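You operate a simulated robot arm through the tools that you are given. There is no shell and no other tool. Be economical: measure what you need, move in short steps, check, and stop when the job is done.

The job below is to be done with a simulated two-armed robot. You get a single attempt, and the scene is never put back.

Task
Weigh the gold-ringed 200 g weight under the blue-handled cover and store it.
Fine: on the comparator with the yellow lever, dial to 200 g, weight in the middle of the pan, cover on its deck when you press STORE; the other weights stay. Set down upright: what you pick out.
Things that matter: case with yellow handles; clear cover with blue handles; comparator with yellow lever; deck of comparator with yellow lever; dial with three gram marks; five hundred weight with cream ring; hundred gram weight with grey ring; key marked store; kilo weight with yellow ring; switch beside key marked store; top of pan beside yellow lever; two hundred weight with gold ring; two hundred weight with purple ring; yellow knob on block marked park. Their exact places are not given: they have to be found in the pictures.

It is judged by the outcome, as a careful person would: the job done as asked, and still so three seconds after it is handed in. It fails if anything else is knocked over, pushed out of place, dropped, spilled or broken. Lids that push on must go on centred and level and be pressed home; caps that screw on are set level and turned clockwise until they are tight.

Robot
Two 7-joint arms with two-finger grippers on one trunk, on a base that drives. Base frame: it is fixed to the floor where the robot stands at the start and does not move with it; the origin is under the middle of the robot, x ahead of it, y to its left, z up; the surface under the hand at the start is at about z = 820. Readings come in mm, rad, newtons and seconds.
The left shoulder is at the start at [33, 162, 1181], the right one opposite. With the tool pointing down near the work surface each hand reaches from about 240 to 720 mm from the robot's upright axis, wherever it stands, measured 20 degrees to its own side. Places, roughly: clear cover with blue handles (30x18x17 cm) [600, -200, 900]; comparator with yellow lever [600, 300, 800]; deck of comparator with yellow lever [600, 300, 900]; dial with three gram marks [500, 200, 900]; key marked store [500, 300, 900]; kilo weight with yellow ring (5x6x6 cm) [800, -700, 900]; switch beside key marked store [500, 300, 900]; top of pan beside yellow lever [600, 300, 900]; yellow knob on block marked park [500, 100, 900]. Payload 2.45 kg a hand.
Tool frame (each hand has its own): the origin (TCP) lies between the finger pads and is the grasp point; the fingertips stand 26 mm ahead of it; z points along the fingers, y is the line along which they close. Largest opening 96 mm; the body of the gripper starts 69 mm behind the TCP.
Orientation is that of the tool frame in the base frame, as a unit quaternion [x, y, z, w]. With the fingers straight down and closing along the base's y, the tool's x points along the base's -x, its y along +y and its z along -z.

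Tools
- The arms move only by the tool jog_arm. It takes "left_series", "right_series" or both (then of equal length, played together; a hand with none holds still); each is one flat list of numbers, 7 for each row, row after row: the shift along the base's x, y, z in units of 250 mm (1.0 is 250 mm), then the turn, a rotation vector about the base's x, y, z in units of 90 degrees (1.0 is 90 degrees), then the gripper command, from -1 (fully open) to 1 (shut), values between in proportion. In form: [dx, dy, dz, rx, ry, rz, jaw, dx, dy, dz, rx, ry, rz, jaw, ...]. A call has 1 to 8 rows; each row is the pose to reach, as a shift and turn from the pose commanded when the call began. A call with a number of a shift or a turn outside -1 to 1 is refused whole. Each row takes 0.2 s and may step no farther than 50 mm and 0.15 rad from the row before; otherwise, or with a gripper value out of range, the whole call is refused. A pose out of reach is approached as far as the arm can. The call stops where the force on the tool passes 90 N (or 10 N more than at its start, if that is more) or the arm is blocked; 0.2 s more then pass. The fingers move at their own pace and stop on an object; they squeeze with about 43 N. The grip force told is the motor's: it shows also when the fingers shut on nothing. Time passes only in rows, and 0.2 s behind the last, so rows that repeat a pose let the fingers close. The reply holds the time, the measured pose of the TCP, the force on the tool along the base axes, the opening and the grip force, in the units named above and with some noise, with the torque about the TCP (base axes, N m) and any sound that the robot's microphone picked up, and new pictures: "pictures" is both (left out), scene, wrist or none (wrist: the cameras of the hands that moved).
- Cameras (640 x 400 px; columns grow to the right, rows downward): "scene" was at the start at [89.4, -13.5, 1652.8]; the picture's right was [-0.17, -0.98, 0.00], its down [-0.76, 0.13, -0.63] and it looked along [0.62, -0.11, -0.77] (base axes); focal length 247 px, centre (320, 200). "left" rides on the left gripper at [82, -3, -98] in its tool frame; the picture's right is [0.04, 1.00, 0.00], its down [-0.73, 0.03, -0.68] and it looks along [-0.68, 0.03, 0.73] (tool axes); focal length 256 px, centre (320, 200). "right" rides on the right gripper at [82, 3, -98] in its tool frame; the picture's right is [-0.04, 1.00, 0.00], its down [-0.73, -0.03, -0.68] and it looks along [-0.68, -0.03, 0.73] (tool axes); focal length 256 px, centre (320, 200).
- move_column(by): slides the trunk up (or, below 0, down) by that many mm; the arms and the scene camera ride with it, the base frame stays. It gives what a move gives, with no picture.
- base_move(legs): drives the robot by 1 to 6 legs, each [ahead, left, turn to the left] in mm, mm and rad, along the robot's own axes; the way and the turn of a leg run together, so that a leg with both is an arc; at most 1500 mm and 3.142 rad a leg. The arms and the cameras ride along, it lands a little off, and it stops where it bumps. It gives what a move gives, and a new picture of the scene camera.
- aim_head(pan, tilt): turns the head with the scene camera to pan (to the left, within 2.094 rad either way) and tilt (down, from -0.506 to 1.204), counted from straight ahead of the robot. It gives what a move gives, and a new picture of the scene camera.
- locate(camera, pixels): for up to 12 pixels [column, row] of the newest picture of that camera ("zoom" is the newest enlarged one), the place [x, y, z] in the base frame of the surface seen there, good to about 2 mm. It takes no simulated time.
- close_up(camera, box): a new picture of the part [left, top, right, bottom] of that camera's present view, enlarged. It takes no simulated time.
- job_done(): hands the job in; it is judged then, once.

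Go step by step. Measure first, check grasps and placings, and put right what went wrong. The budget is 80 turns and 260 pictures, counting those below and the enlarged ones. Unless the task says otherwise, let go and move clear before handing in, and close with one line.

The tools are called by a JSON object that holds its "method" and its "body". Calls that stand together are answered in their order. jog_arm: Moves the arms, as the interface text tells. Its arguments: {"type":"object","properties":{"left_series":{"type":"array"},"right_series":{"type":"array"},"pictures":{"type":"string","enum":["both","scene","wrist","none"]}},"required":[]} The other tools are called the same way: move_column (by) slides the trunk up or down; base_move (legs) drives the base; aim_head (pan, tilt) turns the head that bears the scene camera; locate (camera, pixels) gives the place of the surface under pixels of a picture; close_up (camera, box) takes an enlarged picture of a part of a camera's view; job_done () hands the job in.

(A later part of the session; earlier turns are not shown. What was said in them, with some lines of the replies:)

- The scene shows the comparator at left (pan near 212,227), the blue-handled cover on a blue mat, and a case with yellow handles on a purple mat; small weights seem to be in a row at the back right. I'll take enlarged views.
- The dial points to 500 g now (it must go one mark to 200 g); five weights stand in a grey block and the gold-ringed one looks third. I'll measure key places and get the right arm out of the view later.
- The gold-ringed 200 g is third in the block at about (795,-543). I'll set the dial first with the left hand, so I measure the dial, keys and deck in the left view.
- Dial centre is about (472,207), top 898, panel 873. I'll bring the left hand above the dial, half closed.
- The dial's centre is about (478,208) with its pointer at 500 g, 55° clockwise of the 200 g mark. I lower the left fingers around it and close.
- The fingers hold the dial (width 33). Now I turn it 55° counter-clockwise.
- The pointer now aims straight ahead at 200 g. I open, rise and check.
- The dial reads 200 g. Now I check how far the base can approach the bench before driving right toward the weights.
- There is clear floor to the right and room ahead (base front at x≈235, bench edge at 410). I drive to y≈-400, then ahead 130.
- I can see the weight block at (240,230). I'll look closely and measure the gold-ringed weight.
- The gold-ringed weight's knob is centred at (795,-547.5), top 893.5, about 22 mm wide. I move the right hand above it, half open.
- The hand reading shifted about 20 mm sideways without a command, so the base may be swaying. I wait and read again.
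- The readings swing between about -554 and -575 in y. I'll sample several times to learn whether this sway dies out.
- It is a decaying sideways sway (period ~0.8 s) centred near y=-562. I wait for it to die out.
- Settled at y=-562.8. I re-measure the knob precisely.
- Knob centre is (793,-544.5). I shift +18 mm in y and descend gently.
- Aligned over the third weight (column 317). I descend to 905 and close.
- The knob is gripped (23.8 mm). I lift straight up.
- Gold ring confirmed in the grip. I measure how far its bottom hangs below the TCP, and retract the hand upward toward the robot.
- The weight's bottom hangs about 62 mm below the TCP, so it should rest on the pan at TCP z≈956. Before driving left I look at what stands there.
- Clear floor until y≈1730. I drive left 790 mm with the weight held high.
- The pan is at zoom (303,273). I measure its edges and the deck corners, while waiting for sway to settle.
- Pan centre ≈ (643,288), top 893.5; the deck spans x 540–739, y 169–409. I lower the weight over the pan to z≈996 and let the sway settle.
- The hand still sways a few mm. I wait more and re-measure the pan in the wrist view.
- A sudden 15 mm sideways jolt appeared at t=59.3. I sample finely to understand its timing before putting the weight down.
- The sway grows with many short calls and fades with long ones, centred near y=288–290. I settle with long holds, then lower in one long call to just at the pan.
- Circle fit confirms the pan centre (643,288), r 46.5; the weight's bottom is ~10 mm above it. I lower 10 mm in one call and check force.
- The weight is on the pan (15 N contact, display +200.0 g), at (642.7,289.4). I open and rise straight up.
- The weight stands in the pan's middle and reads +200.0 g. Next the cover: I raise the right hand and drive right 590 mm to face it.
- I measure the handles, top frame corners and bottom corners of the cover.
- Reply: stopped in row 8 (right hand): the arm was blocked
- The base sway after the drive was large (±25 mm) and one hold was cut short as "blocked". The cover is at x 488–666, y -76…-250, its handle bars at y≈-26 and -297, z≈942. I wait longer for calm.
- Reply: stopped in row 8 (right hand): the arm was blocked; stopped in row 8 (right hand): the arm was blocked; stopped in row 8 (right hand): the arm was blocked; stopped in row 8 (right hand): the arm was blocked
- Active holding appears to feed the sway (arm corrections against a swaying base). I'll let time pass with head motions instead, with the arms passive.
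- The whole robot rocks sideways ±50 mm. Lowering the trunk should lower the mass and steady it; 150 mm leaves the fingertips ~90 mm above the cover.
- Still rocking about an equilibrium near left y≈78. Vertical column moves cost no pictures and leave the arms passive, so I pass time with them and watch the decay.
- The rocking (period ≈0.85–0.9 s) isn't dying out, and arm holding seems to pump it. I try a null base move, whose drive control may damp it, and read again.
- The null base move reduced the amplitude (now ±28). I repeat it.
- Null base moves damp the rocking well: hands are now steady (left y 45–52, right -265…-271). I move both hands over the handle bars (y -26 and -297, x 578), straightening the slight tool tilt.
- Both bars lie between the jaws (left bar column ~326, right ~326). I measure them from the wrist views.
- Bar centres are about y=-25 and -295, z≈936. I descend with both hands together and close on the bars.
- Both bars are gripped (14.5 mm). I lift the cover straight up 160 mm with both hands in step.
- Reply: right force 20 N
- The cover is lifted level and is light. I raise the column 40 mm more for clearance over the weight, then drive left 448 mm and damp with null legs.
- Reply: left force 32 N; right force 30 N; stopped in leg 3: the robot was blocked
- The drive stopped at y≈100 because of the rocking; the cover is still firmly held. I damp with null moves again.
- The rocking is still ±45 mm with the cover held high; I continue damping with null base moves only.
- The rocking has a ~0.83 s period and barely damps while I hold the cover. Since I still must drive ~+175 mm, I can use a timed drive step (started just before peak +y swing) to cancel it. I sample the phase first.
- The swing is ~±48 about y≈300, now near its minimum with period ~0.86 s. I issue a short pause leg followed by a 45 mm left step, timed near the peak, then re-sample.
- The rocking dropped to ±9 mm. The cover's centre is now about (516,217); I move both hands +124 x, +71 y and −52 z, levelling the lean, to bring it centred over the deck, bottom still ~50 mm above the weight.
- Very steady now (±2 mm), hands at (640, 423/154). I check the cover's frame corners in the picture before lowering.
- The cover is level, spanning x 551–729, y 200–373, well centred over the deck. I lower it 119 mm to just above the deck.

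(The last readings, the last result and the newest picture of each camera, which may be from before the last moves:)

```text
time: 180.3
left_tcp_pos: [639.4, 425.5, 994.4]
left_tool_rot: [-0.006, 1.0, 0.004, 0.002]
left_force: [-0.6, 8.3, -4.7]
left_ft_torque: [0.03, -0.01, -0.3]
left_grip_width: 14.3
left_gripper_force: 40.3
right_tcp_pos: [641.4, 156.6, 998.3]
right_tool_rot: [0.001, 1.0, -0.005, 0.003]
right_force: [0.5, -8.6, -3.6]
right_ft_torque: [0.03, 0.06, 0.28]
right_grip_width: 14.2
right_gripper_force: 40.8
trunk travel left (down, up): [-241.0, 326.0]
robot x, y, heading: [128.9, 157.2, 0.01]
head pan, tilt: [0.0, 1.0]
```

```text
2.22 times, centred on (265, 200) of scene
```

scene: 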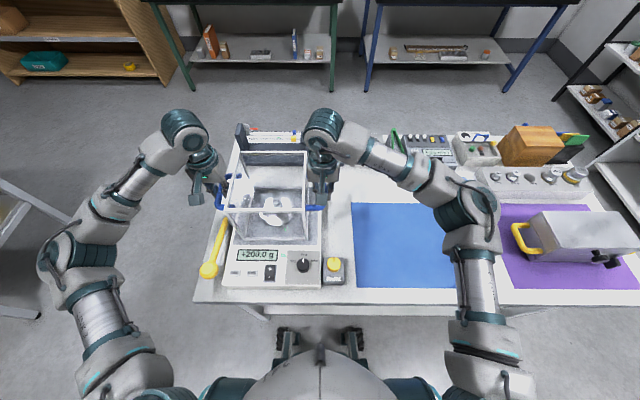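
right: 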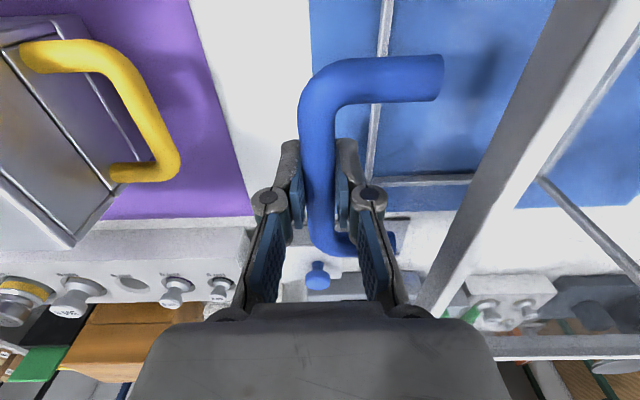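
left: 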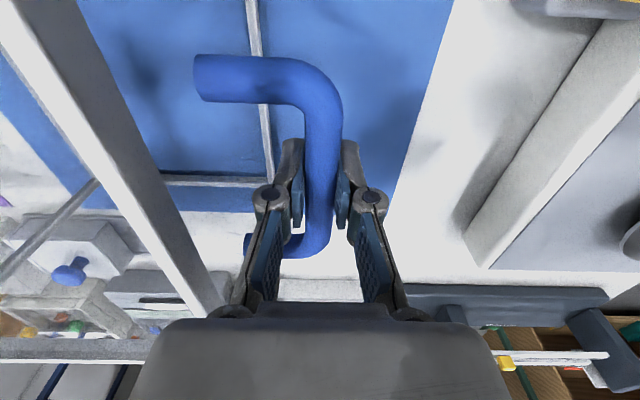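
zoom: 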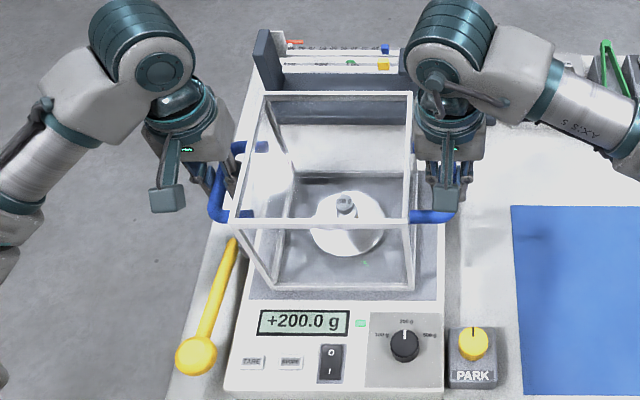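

No contact yet (no upward force). I lower the last millimetres to rest it on the deck.

{"method": "jog_arm", "body": {"left_series": [0, 0, -0.004, 0, 0, 0, 1, 0, 0, -0.009, 0, 0, 0, 1, 0, 0, -0.014, 0, 0, 0, 1, 0, 0, -0.014, 0, 0, 0, 1], "right_series": [0, 0, -0.01, 0, 0, 0, 1, 0, 0, -0.02, 0, 0, 0, 1, 0, 0, -0.028, 0, 0, 0, 1, 0, 0, -0.028, 0, 0, 0, 1], "pictures": "none"}}

{"method": "close_up", "body": {"camera": "scene", "box": [200, 150, 340, 290]}}

```text
time: 181.3
left_tcp_pos: [638.7, 426.0, 991.6]
left_tool_rot: [-0.006, 1.0, 0.003, 0.002]
left_force: [-0.3, 6.8, -4.6]
left_ft_torque: [0.11, 0.25, -0.26]
left_grip_width: 14.1
left_gripper_force: 40.7
right_tcp_pos: [641.4, 156.7, 991.5]
right_tool_rot: [-0.001, 1.0, -0.005, 0.002]
right_force: [0.1, -7.2, -1.4]
right_ft_torque: [0.07, -0.39, 0.24]
right_grip_width: 14.3
right_gripper_force: 40.8
trunk travel left (down, up): [-241.0, 326.0]
robot x, y, heading: [128.8, 162.0, 0.008]
head pan, tilt: [0.0, 1.0]
```

```text
2.86 times, centred on (270, 220) of scene
```

zoom: 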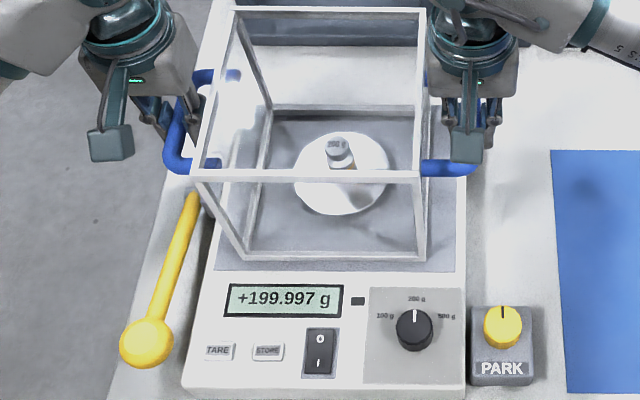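

The display now shows +199.997 g (cover detected), right side touching. I lower slightly more until both sides rest.

{"method": "jog_arm", "body": {"left_series": [0, 0, -0.006, 0, 0, 0, 1, 0, 0, -0.012, 0, 0, 0, 1, 0, 0, -0.014, 0, 0, 0, 1, 0, 0, -0.014, 0, 0, 0, 1], "right_series": [0, 0, -0.004, 0, 0, 0, 1, 0, 0, -0.008, 0, 0, 0, 1, 0, 0, -0.01, 0, 0, 0, 1, 0, 0, -0.01, 0, 0, 0, 1], "pictures": "none"}}

```text
time: 182.3
left_tcp_pos: [638.8, 426.5, 990.8]
left_tool_rot: [-0.007, 1.0, 0.005, 0.003]
left_force: [1.3, 10.7, 5.3]
left_ft_torque: [-0.14, -0.54, -0.36]
left_grip_width: 14.1
left_gripper_force: 40.8
right_tcp_pos: [640.1, 157.6, 990.2]
right_tool_rot: [0.0, 1.0, -0.003, 0.004]
right_force: [7.5, -3.4, 20.9]
right_ft_torque: [-0.05, 0.18, 0.22]
right_grip_width: 14.3
right_gripper_force: 40.6
trunk travel left (down, up): [-241.0, 326.0]
robot x, y, heading: [127.7, 157.3, 0.005]
head pan, tilt: [0.0, 1.0]
```

Both sides now rest (5 N and 21 N up). I open both hands moderately and rise straight up.

{"method": "jog_arm", "body": {"left_series": [0, 0, 0, 0, 0, 0, 0.04, 0, 0, 0, 0, 0, 0, 0.04, 0, 0, 0.04, 0, 0, 0, 0.04, 0, 0, 0.13, 0, 0, 0, 0.04, 0, 0, 0.25, 0, 0, 0, 0.04, 0, 0, 0.37, 0, 0, 0, 0.04, 0, 0, 0.47, 0, 0, 0, 0.04, 0, 0, 0.54, 0, 0, 0, 0.04], "right_series": [0, 0, 0, 0, 0, 0, 0.04, 0, 0, 0, 0, 0, 0, 0.04, 0, 0, 0.04, 0, 0, 0, 0.04, 0, 0, 0.13, 0, 0, 0, 0.04, 0, 0, 0.25, 0, 0, 0, 0.04, 0, 0, 0.37, 0, 0, 0, 0.04, 0, 0, 0.47, 0, 0, 0, 0.04, 0, 0, 0.54, 0, 0, 0, 0.04], "pictures": "scene"}}

{"method": "close_up", "body": {"camera": "scene", "box": [190, 140, 350, 290]}}

```text
time: 184.1
left_tcp_pos: [638.4, 426.0, 1124.7]
left_tool_rot: [-0.006, 1.0, 0.005, 0.002]
left_force: [0.7, 0.2, -0.6]
left_ft_torque: [0.02, 0.01, 0.02]
left_grip_width: 45.9
left_gripper_force: 0.1
right_tcp_pos: [639.3, 155.8, 1123.7]
right_tool_rot: [-0.001, 1.0, -0.003, 0.003]
right_force: [0.0, 0.8, -0.3]
right_ft_torque: [-0.01, 0.0, 0.03]
right_grip_width: 46.0
right_gripper_force: 0.0
trunk travel left (down, up): [-241.0, 326.0]
robot x, y, heading: [131.4, 158.9, 0.009]
head pan, tilt: [0.0, 1.0]
```

scene: 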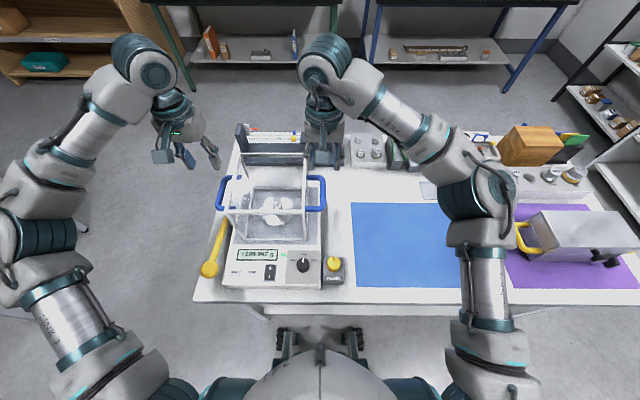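

```text
2.67 times, centred on (270, 215) of scene
```

zoom: 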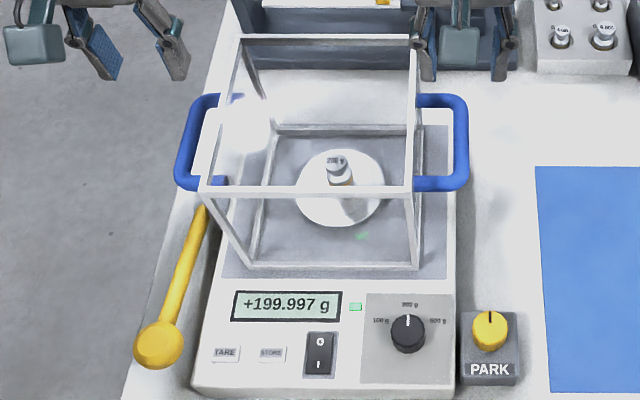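

The cover sits on the deck around the weight; reading +199.997 g, stable light on. I locate the STORE key precisely for pressing with the closed left fingers.

{"method": "locate", "body": {"camera": "zoom", "pixels": [[272, 354], [259, 354], [285, 354], [272, 347], [272, 361], [226, 354], [320, 353], [306, 345], [200, 190], [410, 190], [245, 265], [412, 265]]}}

{"method": "close_up", "body": {"camera": "scene", "box": [225, 240, 325, 290]}}

```text
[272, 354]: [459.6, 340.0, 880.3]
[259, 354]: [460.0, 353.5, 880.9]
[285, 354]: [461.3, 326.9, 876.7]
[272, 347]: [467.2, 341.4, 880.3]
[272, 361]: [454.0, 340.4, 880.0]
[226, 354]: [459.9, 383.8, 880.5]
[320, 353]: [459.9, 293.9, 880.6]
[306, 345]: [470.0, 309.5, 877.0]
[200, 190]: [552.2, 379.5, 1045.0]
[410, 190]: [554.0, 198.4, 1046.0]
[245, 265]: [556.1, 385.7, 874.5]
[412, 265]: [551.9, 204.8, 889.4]
```

```text
6.40 times, centred on (275, 265) of scene
```

zoom: 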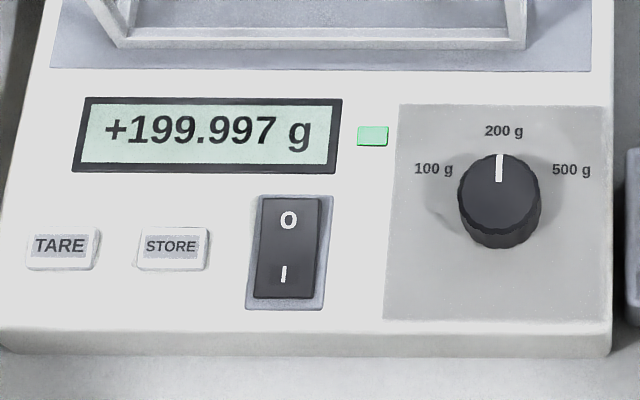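

STORE is at (460.5,340,880.5); TARE is at y 384 and the switch at y 294. I move the left hand above STORE with fingers closed.

{"method": "jog_arm", "body": {"left_series": [-0.04, -0.02, 0.02, 0, 0, 0, 0.5, -0.13, -0.06, 0.02, 0, 0, 0, 1, -0.25, -0.12, 0.02, 0, 0, 0, 1, -0.37, -0.18, 0.02, 0, 0, 0, 1, -0.5, -0.24, 0.02, 0, 0, 0, 1, -0.6, -0.29, 0.0, 0, 0, 0, 1, -0.68, -0.33, -0.03, 0, 0, 0, 1, -0.712, -0.343, -0.06, 0, 0, 0, 1], "pictures": "none"}}

{"method": "jog_arm", "body": {"left_series": [0, 0, -0.06, 0, 0, 0, 1, 0, 0, -0.16, 0, 0, 0, 1, 0, 0, -0.28, 0, 0, 0, 1, 0, 0, -0.4, 0, 0, 0, 1, 0, 0, -0.52, 0, 0, 0, 1, 0, 0, -0.62, 0, 0, 0, 1, 0, 0, -0.67, 0, 0, 0, 1, 0, 0, -0.69, 0, 0, 0, 1], "pictures": "both"}}

{"method": "close_up", "body": {"camera": "scene", "box": [190, 180, 350, 290]}}

```text
time: 185.9
left_tcp_pos: [460.9, 338.8, 1108.4]
left_tool_rot: [-0.006, 1.0, 0.005, 0.002]
left_force: [0.0, 0.0, 1.1]
left_ft_torque: [0.04, 0.01, -0.02]
left_grip_width: 0.1
left_gripper_force: 28.7
right_tcp_pos: [639.9, 155.3, 1124.4]
right_tool_rot: [-0.001, 1.0, -0.004, 0.003]
right_force: [-1.1, 0.4, -0.8]
right_ft_torque: [0.01, -0.01, -0.02]
right_grip_width: 46.2
right_gripper_force: 0.1
trunk travel left (down, up): [-241.0, 326.0]
robot x, y, heading: [131.8, 158.1, 0.005]
head pan, tilt: [0.0, 1.0]
```

```text
time: 187.7
left_tcp_pos: [461.5, 339.6, 935.2]
left_tool_rot: [-0.005, 1.0, 0.004, 0.002]
left_force: [-0.2, -0.1, 0.4]
left_ft_torque: [-0.02, 0.01, -0.01]
left_grip_width: 0.1
left_gripper_force: 28.8
right_tcp_pos: [640.5, 155.7, 1124.2]
right_tool_rot: [-0.001, 1.0, -0.004, 0.003]
right_force: [0.6, -0.3, -0.9]
right_ft_torque: [0.02, 0.0, 0.0]
right_grip_width: 46.2
right_gripper_force: 0.2
trunk travel left (down, up): [-241.0, 326.0]
robot x, y, heading: [134.2, 163.7, 0.014]
head pan, tilt: [0.0, 1.0]
```

scene: 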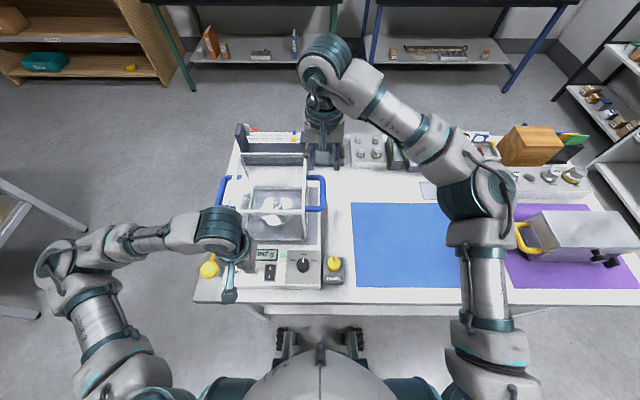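
left: 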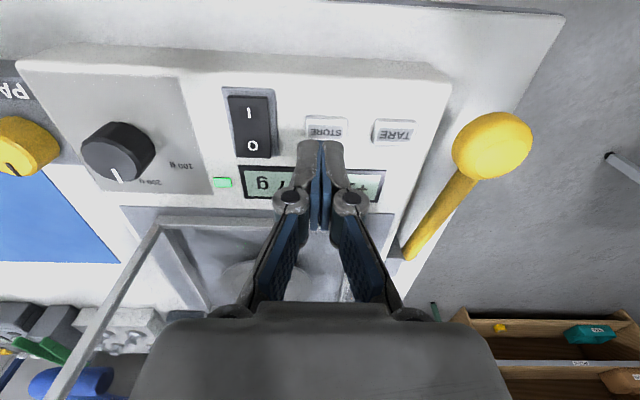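

```text
3.64 times, centred on (270, 235) of scene
```

zoom: 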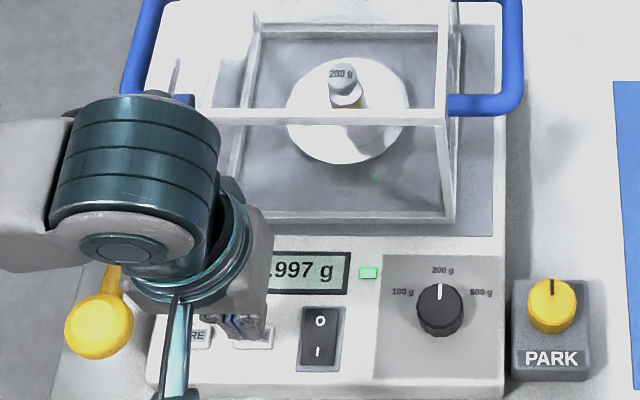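

{"method": "locate", "body": {"camera": "left", "pixels": [[326, 124], [308, 122], [345, 122], [326, 135], [392, 130], [270, 125]]}}

```text
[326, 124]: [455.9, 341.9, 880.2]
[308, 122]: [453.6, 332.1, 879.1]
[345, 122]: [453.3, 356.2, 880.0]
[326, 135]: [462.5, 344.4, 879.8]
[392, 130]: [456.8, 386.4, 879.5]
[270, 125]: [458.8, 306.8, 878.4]
```

The fingertips are over STORE (key centre ≈ (460,342)). I press down ~3 mm past contact and check for a sound.

{"method": "jog_arm", "body": {"left_series": [0, 0.008, -0.05, 0, 0, 0, 1, 0, 0.008, -0.09, 0, 0, 0, 1, 0, 0.008, -0.112, 0, 0, 0, 1, 0, 0.008, -0.12, 0, 0, 0, 1, 0, 0.008, -0.128, 0, 0, 0, 1, 0, 0.008, -0.128, 0, 0, 0, 1], "pictures": "none"}}

{"method": "close_up", "body": {"camera": "scene", "box": [190, 180, 350, 290]}}

```text
time: 189.1
left_tcp_pos: [460.8, 342.3, 904.6]
left_tool_rot: [-0.005, 1.0, 0.004, 0.003]
left_force: [-0.1, 1.0, 1.0]
left_ft_torque: [-0.01, -0.01, -0.03]
left_grip_width: 5.9
left_gripper_force: 28.7
right_tcp_pos: [639.7, 156.5, 1122.8]
right_tool_rot: [-0.001, 1.0, -0.005, 0.003]
right_force: [0.4, 0.0, 0.5]
right_ft_torque: [0.02, -0.03, -0.01]
right_grip_width: 46.4
right_gripper_force: 0.0
trunk travel left (down, up): [-241.0, 326.0]
robot x, y, heading: [132.8, 158.2, 0.01]
head pan, tilt: [0.0, 1.0]
```

```text
3.64 times, centred on (270, 235) of scene
```

zoom: 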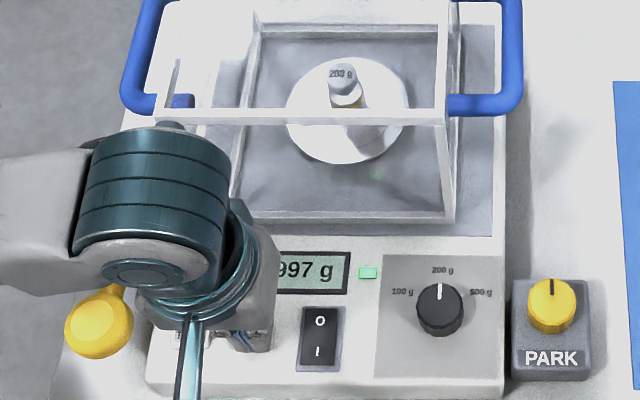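

No firm contact yet (1 N). I press a few millimetres further.

{"method": "jog_arm", "body": {"left_series": [0, 0, -0.004, 0, 0, 0, 1, 0, 0, -0.008, 0, 0, 0, 1, 0, 0, -0.012, 0, 0, 0, 1, 0, 0, -0.014, 0, 0, 0, 1, 0, 0, -0.014, 0, 0, 0, 1], "pictures": "wrist"}}

{"method": "close_up", "body": {"camera": "left", "box": [240, 90, 400, 190]}}

```text
time: 190.3
left_tcp_pos: [460.4, 341.6, 902.4]
left_tool_rot: [-0.005, 1.0, 0.004, 0.003]
left_force: [1.2, 0.7, 7.6]
left_ft_torque: [0.02, 0.01, 0.03]
left_grip_width: 6.1
left_gripper_force: 28.8
right_tcp_pos: [640.6, 156.2, 1124.9]
right_tool_rot: [-0.001, 1.0, -0.004, 0.003]
right_force: [0.1, 0.5, 0.1]
right_ft_torque: [0.03, 0.03, -0.03]
right_grip_width: 46.3
right_gripper_force: 0.1
trunk travel left (down, up): [-241.0, 326.0]
robot x, y, heading: [132.2, 159.8, 0.008]
head pan, tilt: [0.0, 1.0]
heard: click
```

left: 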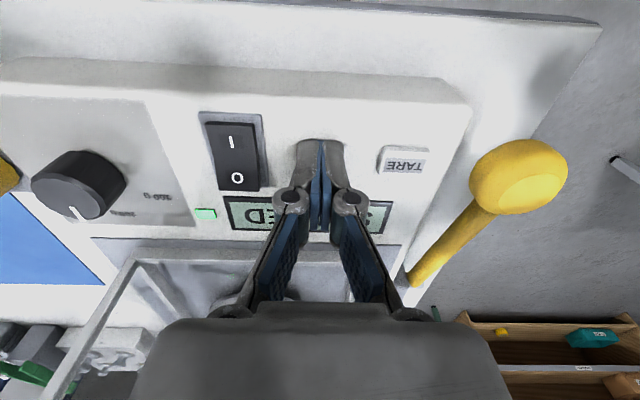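

```text
4.00 times, centred on (320, 140) of left
```

zoom: 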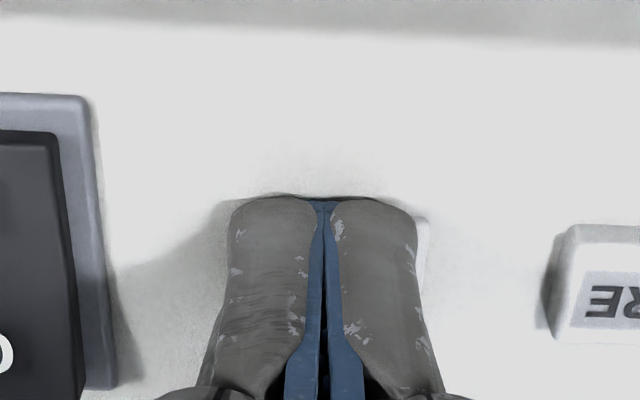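

A click was heard and the display shows "…ED" (STORED). I raise the left hand clear and check the result.

{"method": "jog_arm", "body": {"left_series": [0, 0, 0.03, 0, 0, 0, 1, 0, 0, 0.1, 0, 0, 0, 1, 0, 0, 0.2, 0, 0, 0, 1, -0.04, 0.02, 0.32, 0, 0, 0, 1, -0.12, 0.1, 0.44, 0, 0, 0, 1, -0.18, 0.2, 0.56, 0, 0, 0, 1, -0.2, 0.3, 0.66, 0, 0, 0, 1, -0.2, 0.36, 0.7, 0, 0, 0, 1], "right_series": [0, 0, 0.02, 0, 0, 0, 0.04, 0, 0, 0.05, 0, 0, 0, 0.04, 0, 0, 0.1, 0, 0, 0, 0.04, -0.04, -0.05, 0.15, 0, 0, 0, 0.04, -0.08, -0.13, 0.18, 0, 0, 0, 0.04, -0.12, -0.22, 0.2, 0, 0, 0, 0.04, -0.16, -0.3, 0.2, 0, 0, 0, 0.04, -0.16, -0.34, 0.2, 0, 0, 0, 0.04], "pictures": "scene"}}

{"method": "close_up", "body": {"camera": "scene", "box": [190, 150, 350, 290]}}

{"method": "close_up", "body": {"camera": "scene", "box": [400, 120, 640, 280]}}

```text
time: 192.1
left_tcp_pos: [411.2, 432.2, 1074.9]
left_tool_rot: [-0.005, 1.0, 0.005, 0.004]
left_force: [0.2, 0.1, -0.7]
left_ft_torque: [-0.01, 0.02, 0.01]
left_grip_width: 0.1
left_gripper_force: 28.3
right_tcp_pos: [600.1, 69.9, 1173.9]
right_tool_rot: [0.0, 1.0, -0.005, 0.003]
right_force: [0.3, 0.0, 0.1]
right_ft_torque: [0.0, 0.0, 0.0]
right_grip_width: 46.1
right_gripper_force: 0.1
trunk travel left (down, up): [-241.0, 326.0]
robot x, y, heading: [131.3, 162.4, 0.007]
head pan, tilt: [0.0, 1.0]
```

scene: 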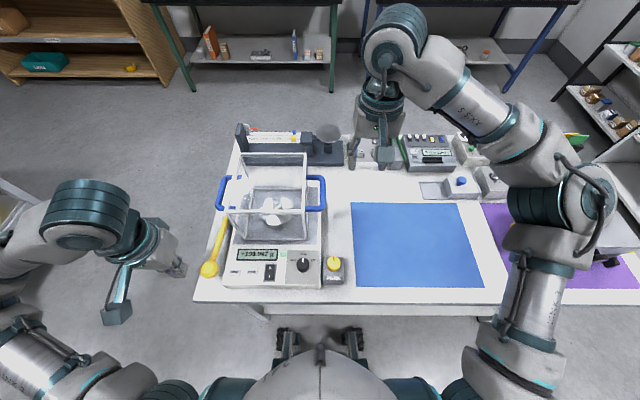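

```text
2.86 times, centred on (270, 220) of scene
```

zoom: 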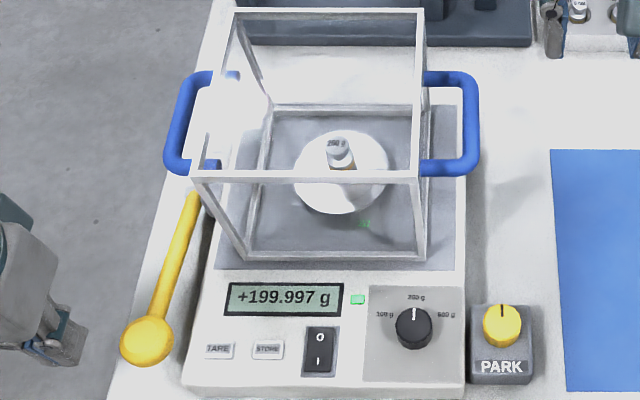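

```text
2.50 times, centred on (520, 200) of scene
```

zoom: 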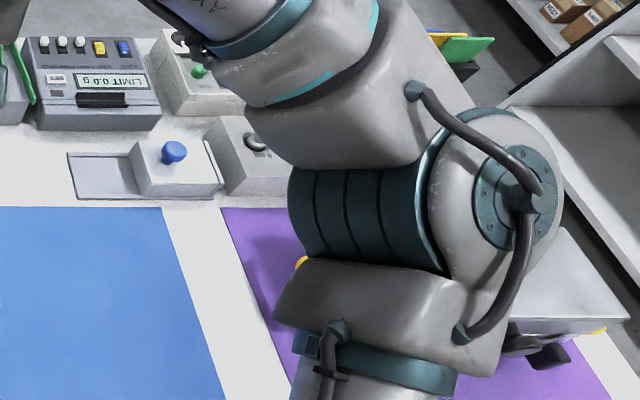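

The display flashed STORED and is back at +199.997 g. The dial is at 200 g, the cover is level on the deck around the centred weight, both hands are clear, and the other weights were in their block when last in view, so I hand in.

{"method": "job_done", "body": {}}

```text
The job is handed in.
```

I weighed the gold-ringed 200 g weight under the blue-handled cover on the comparator with the yellow lever, dial at 200 g. I stored the reading of +199.997 g: STORE clicked and the display confirmed it.
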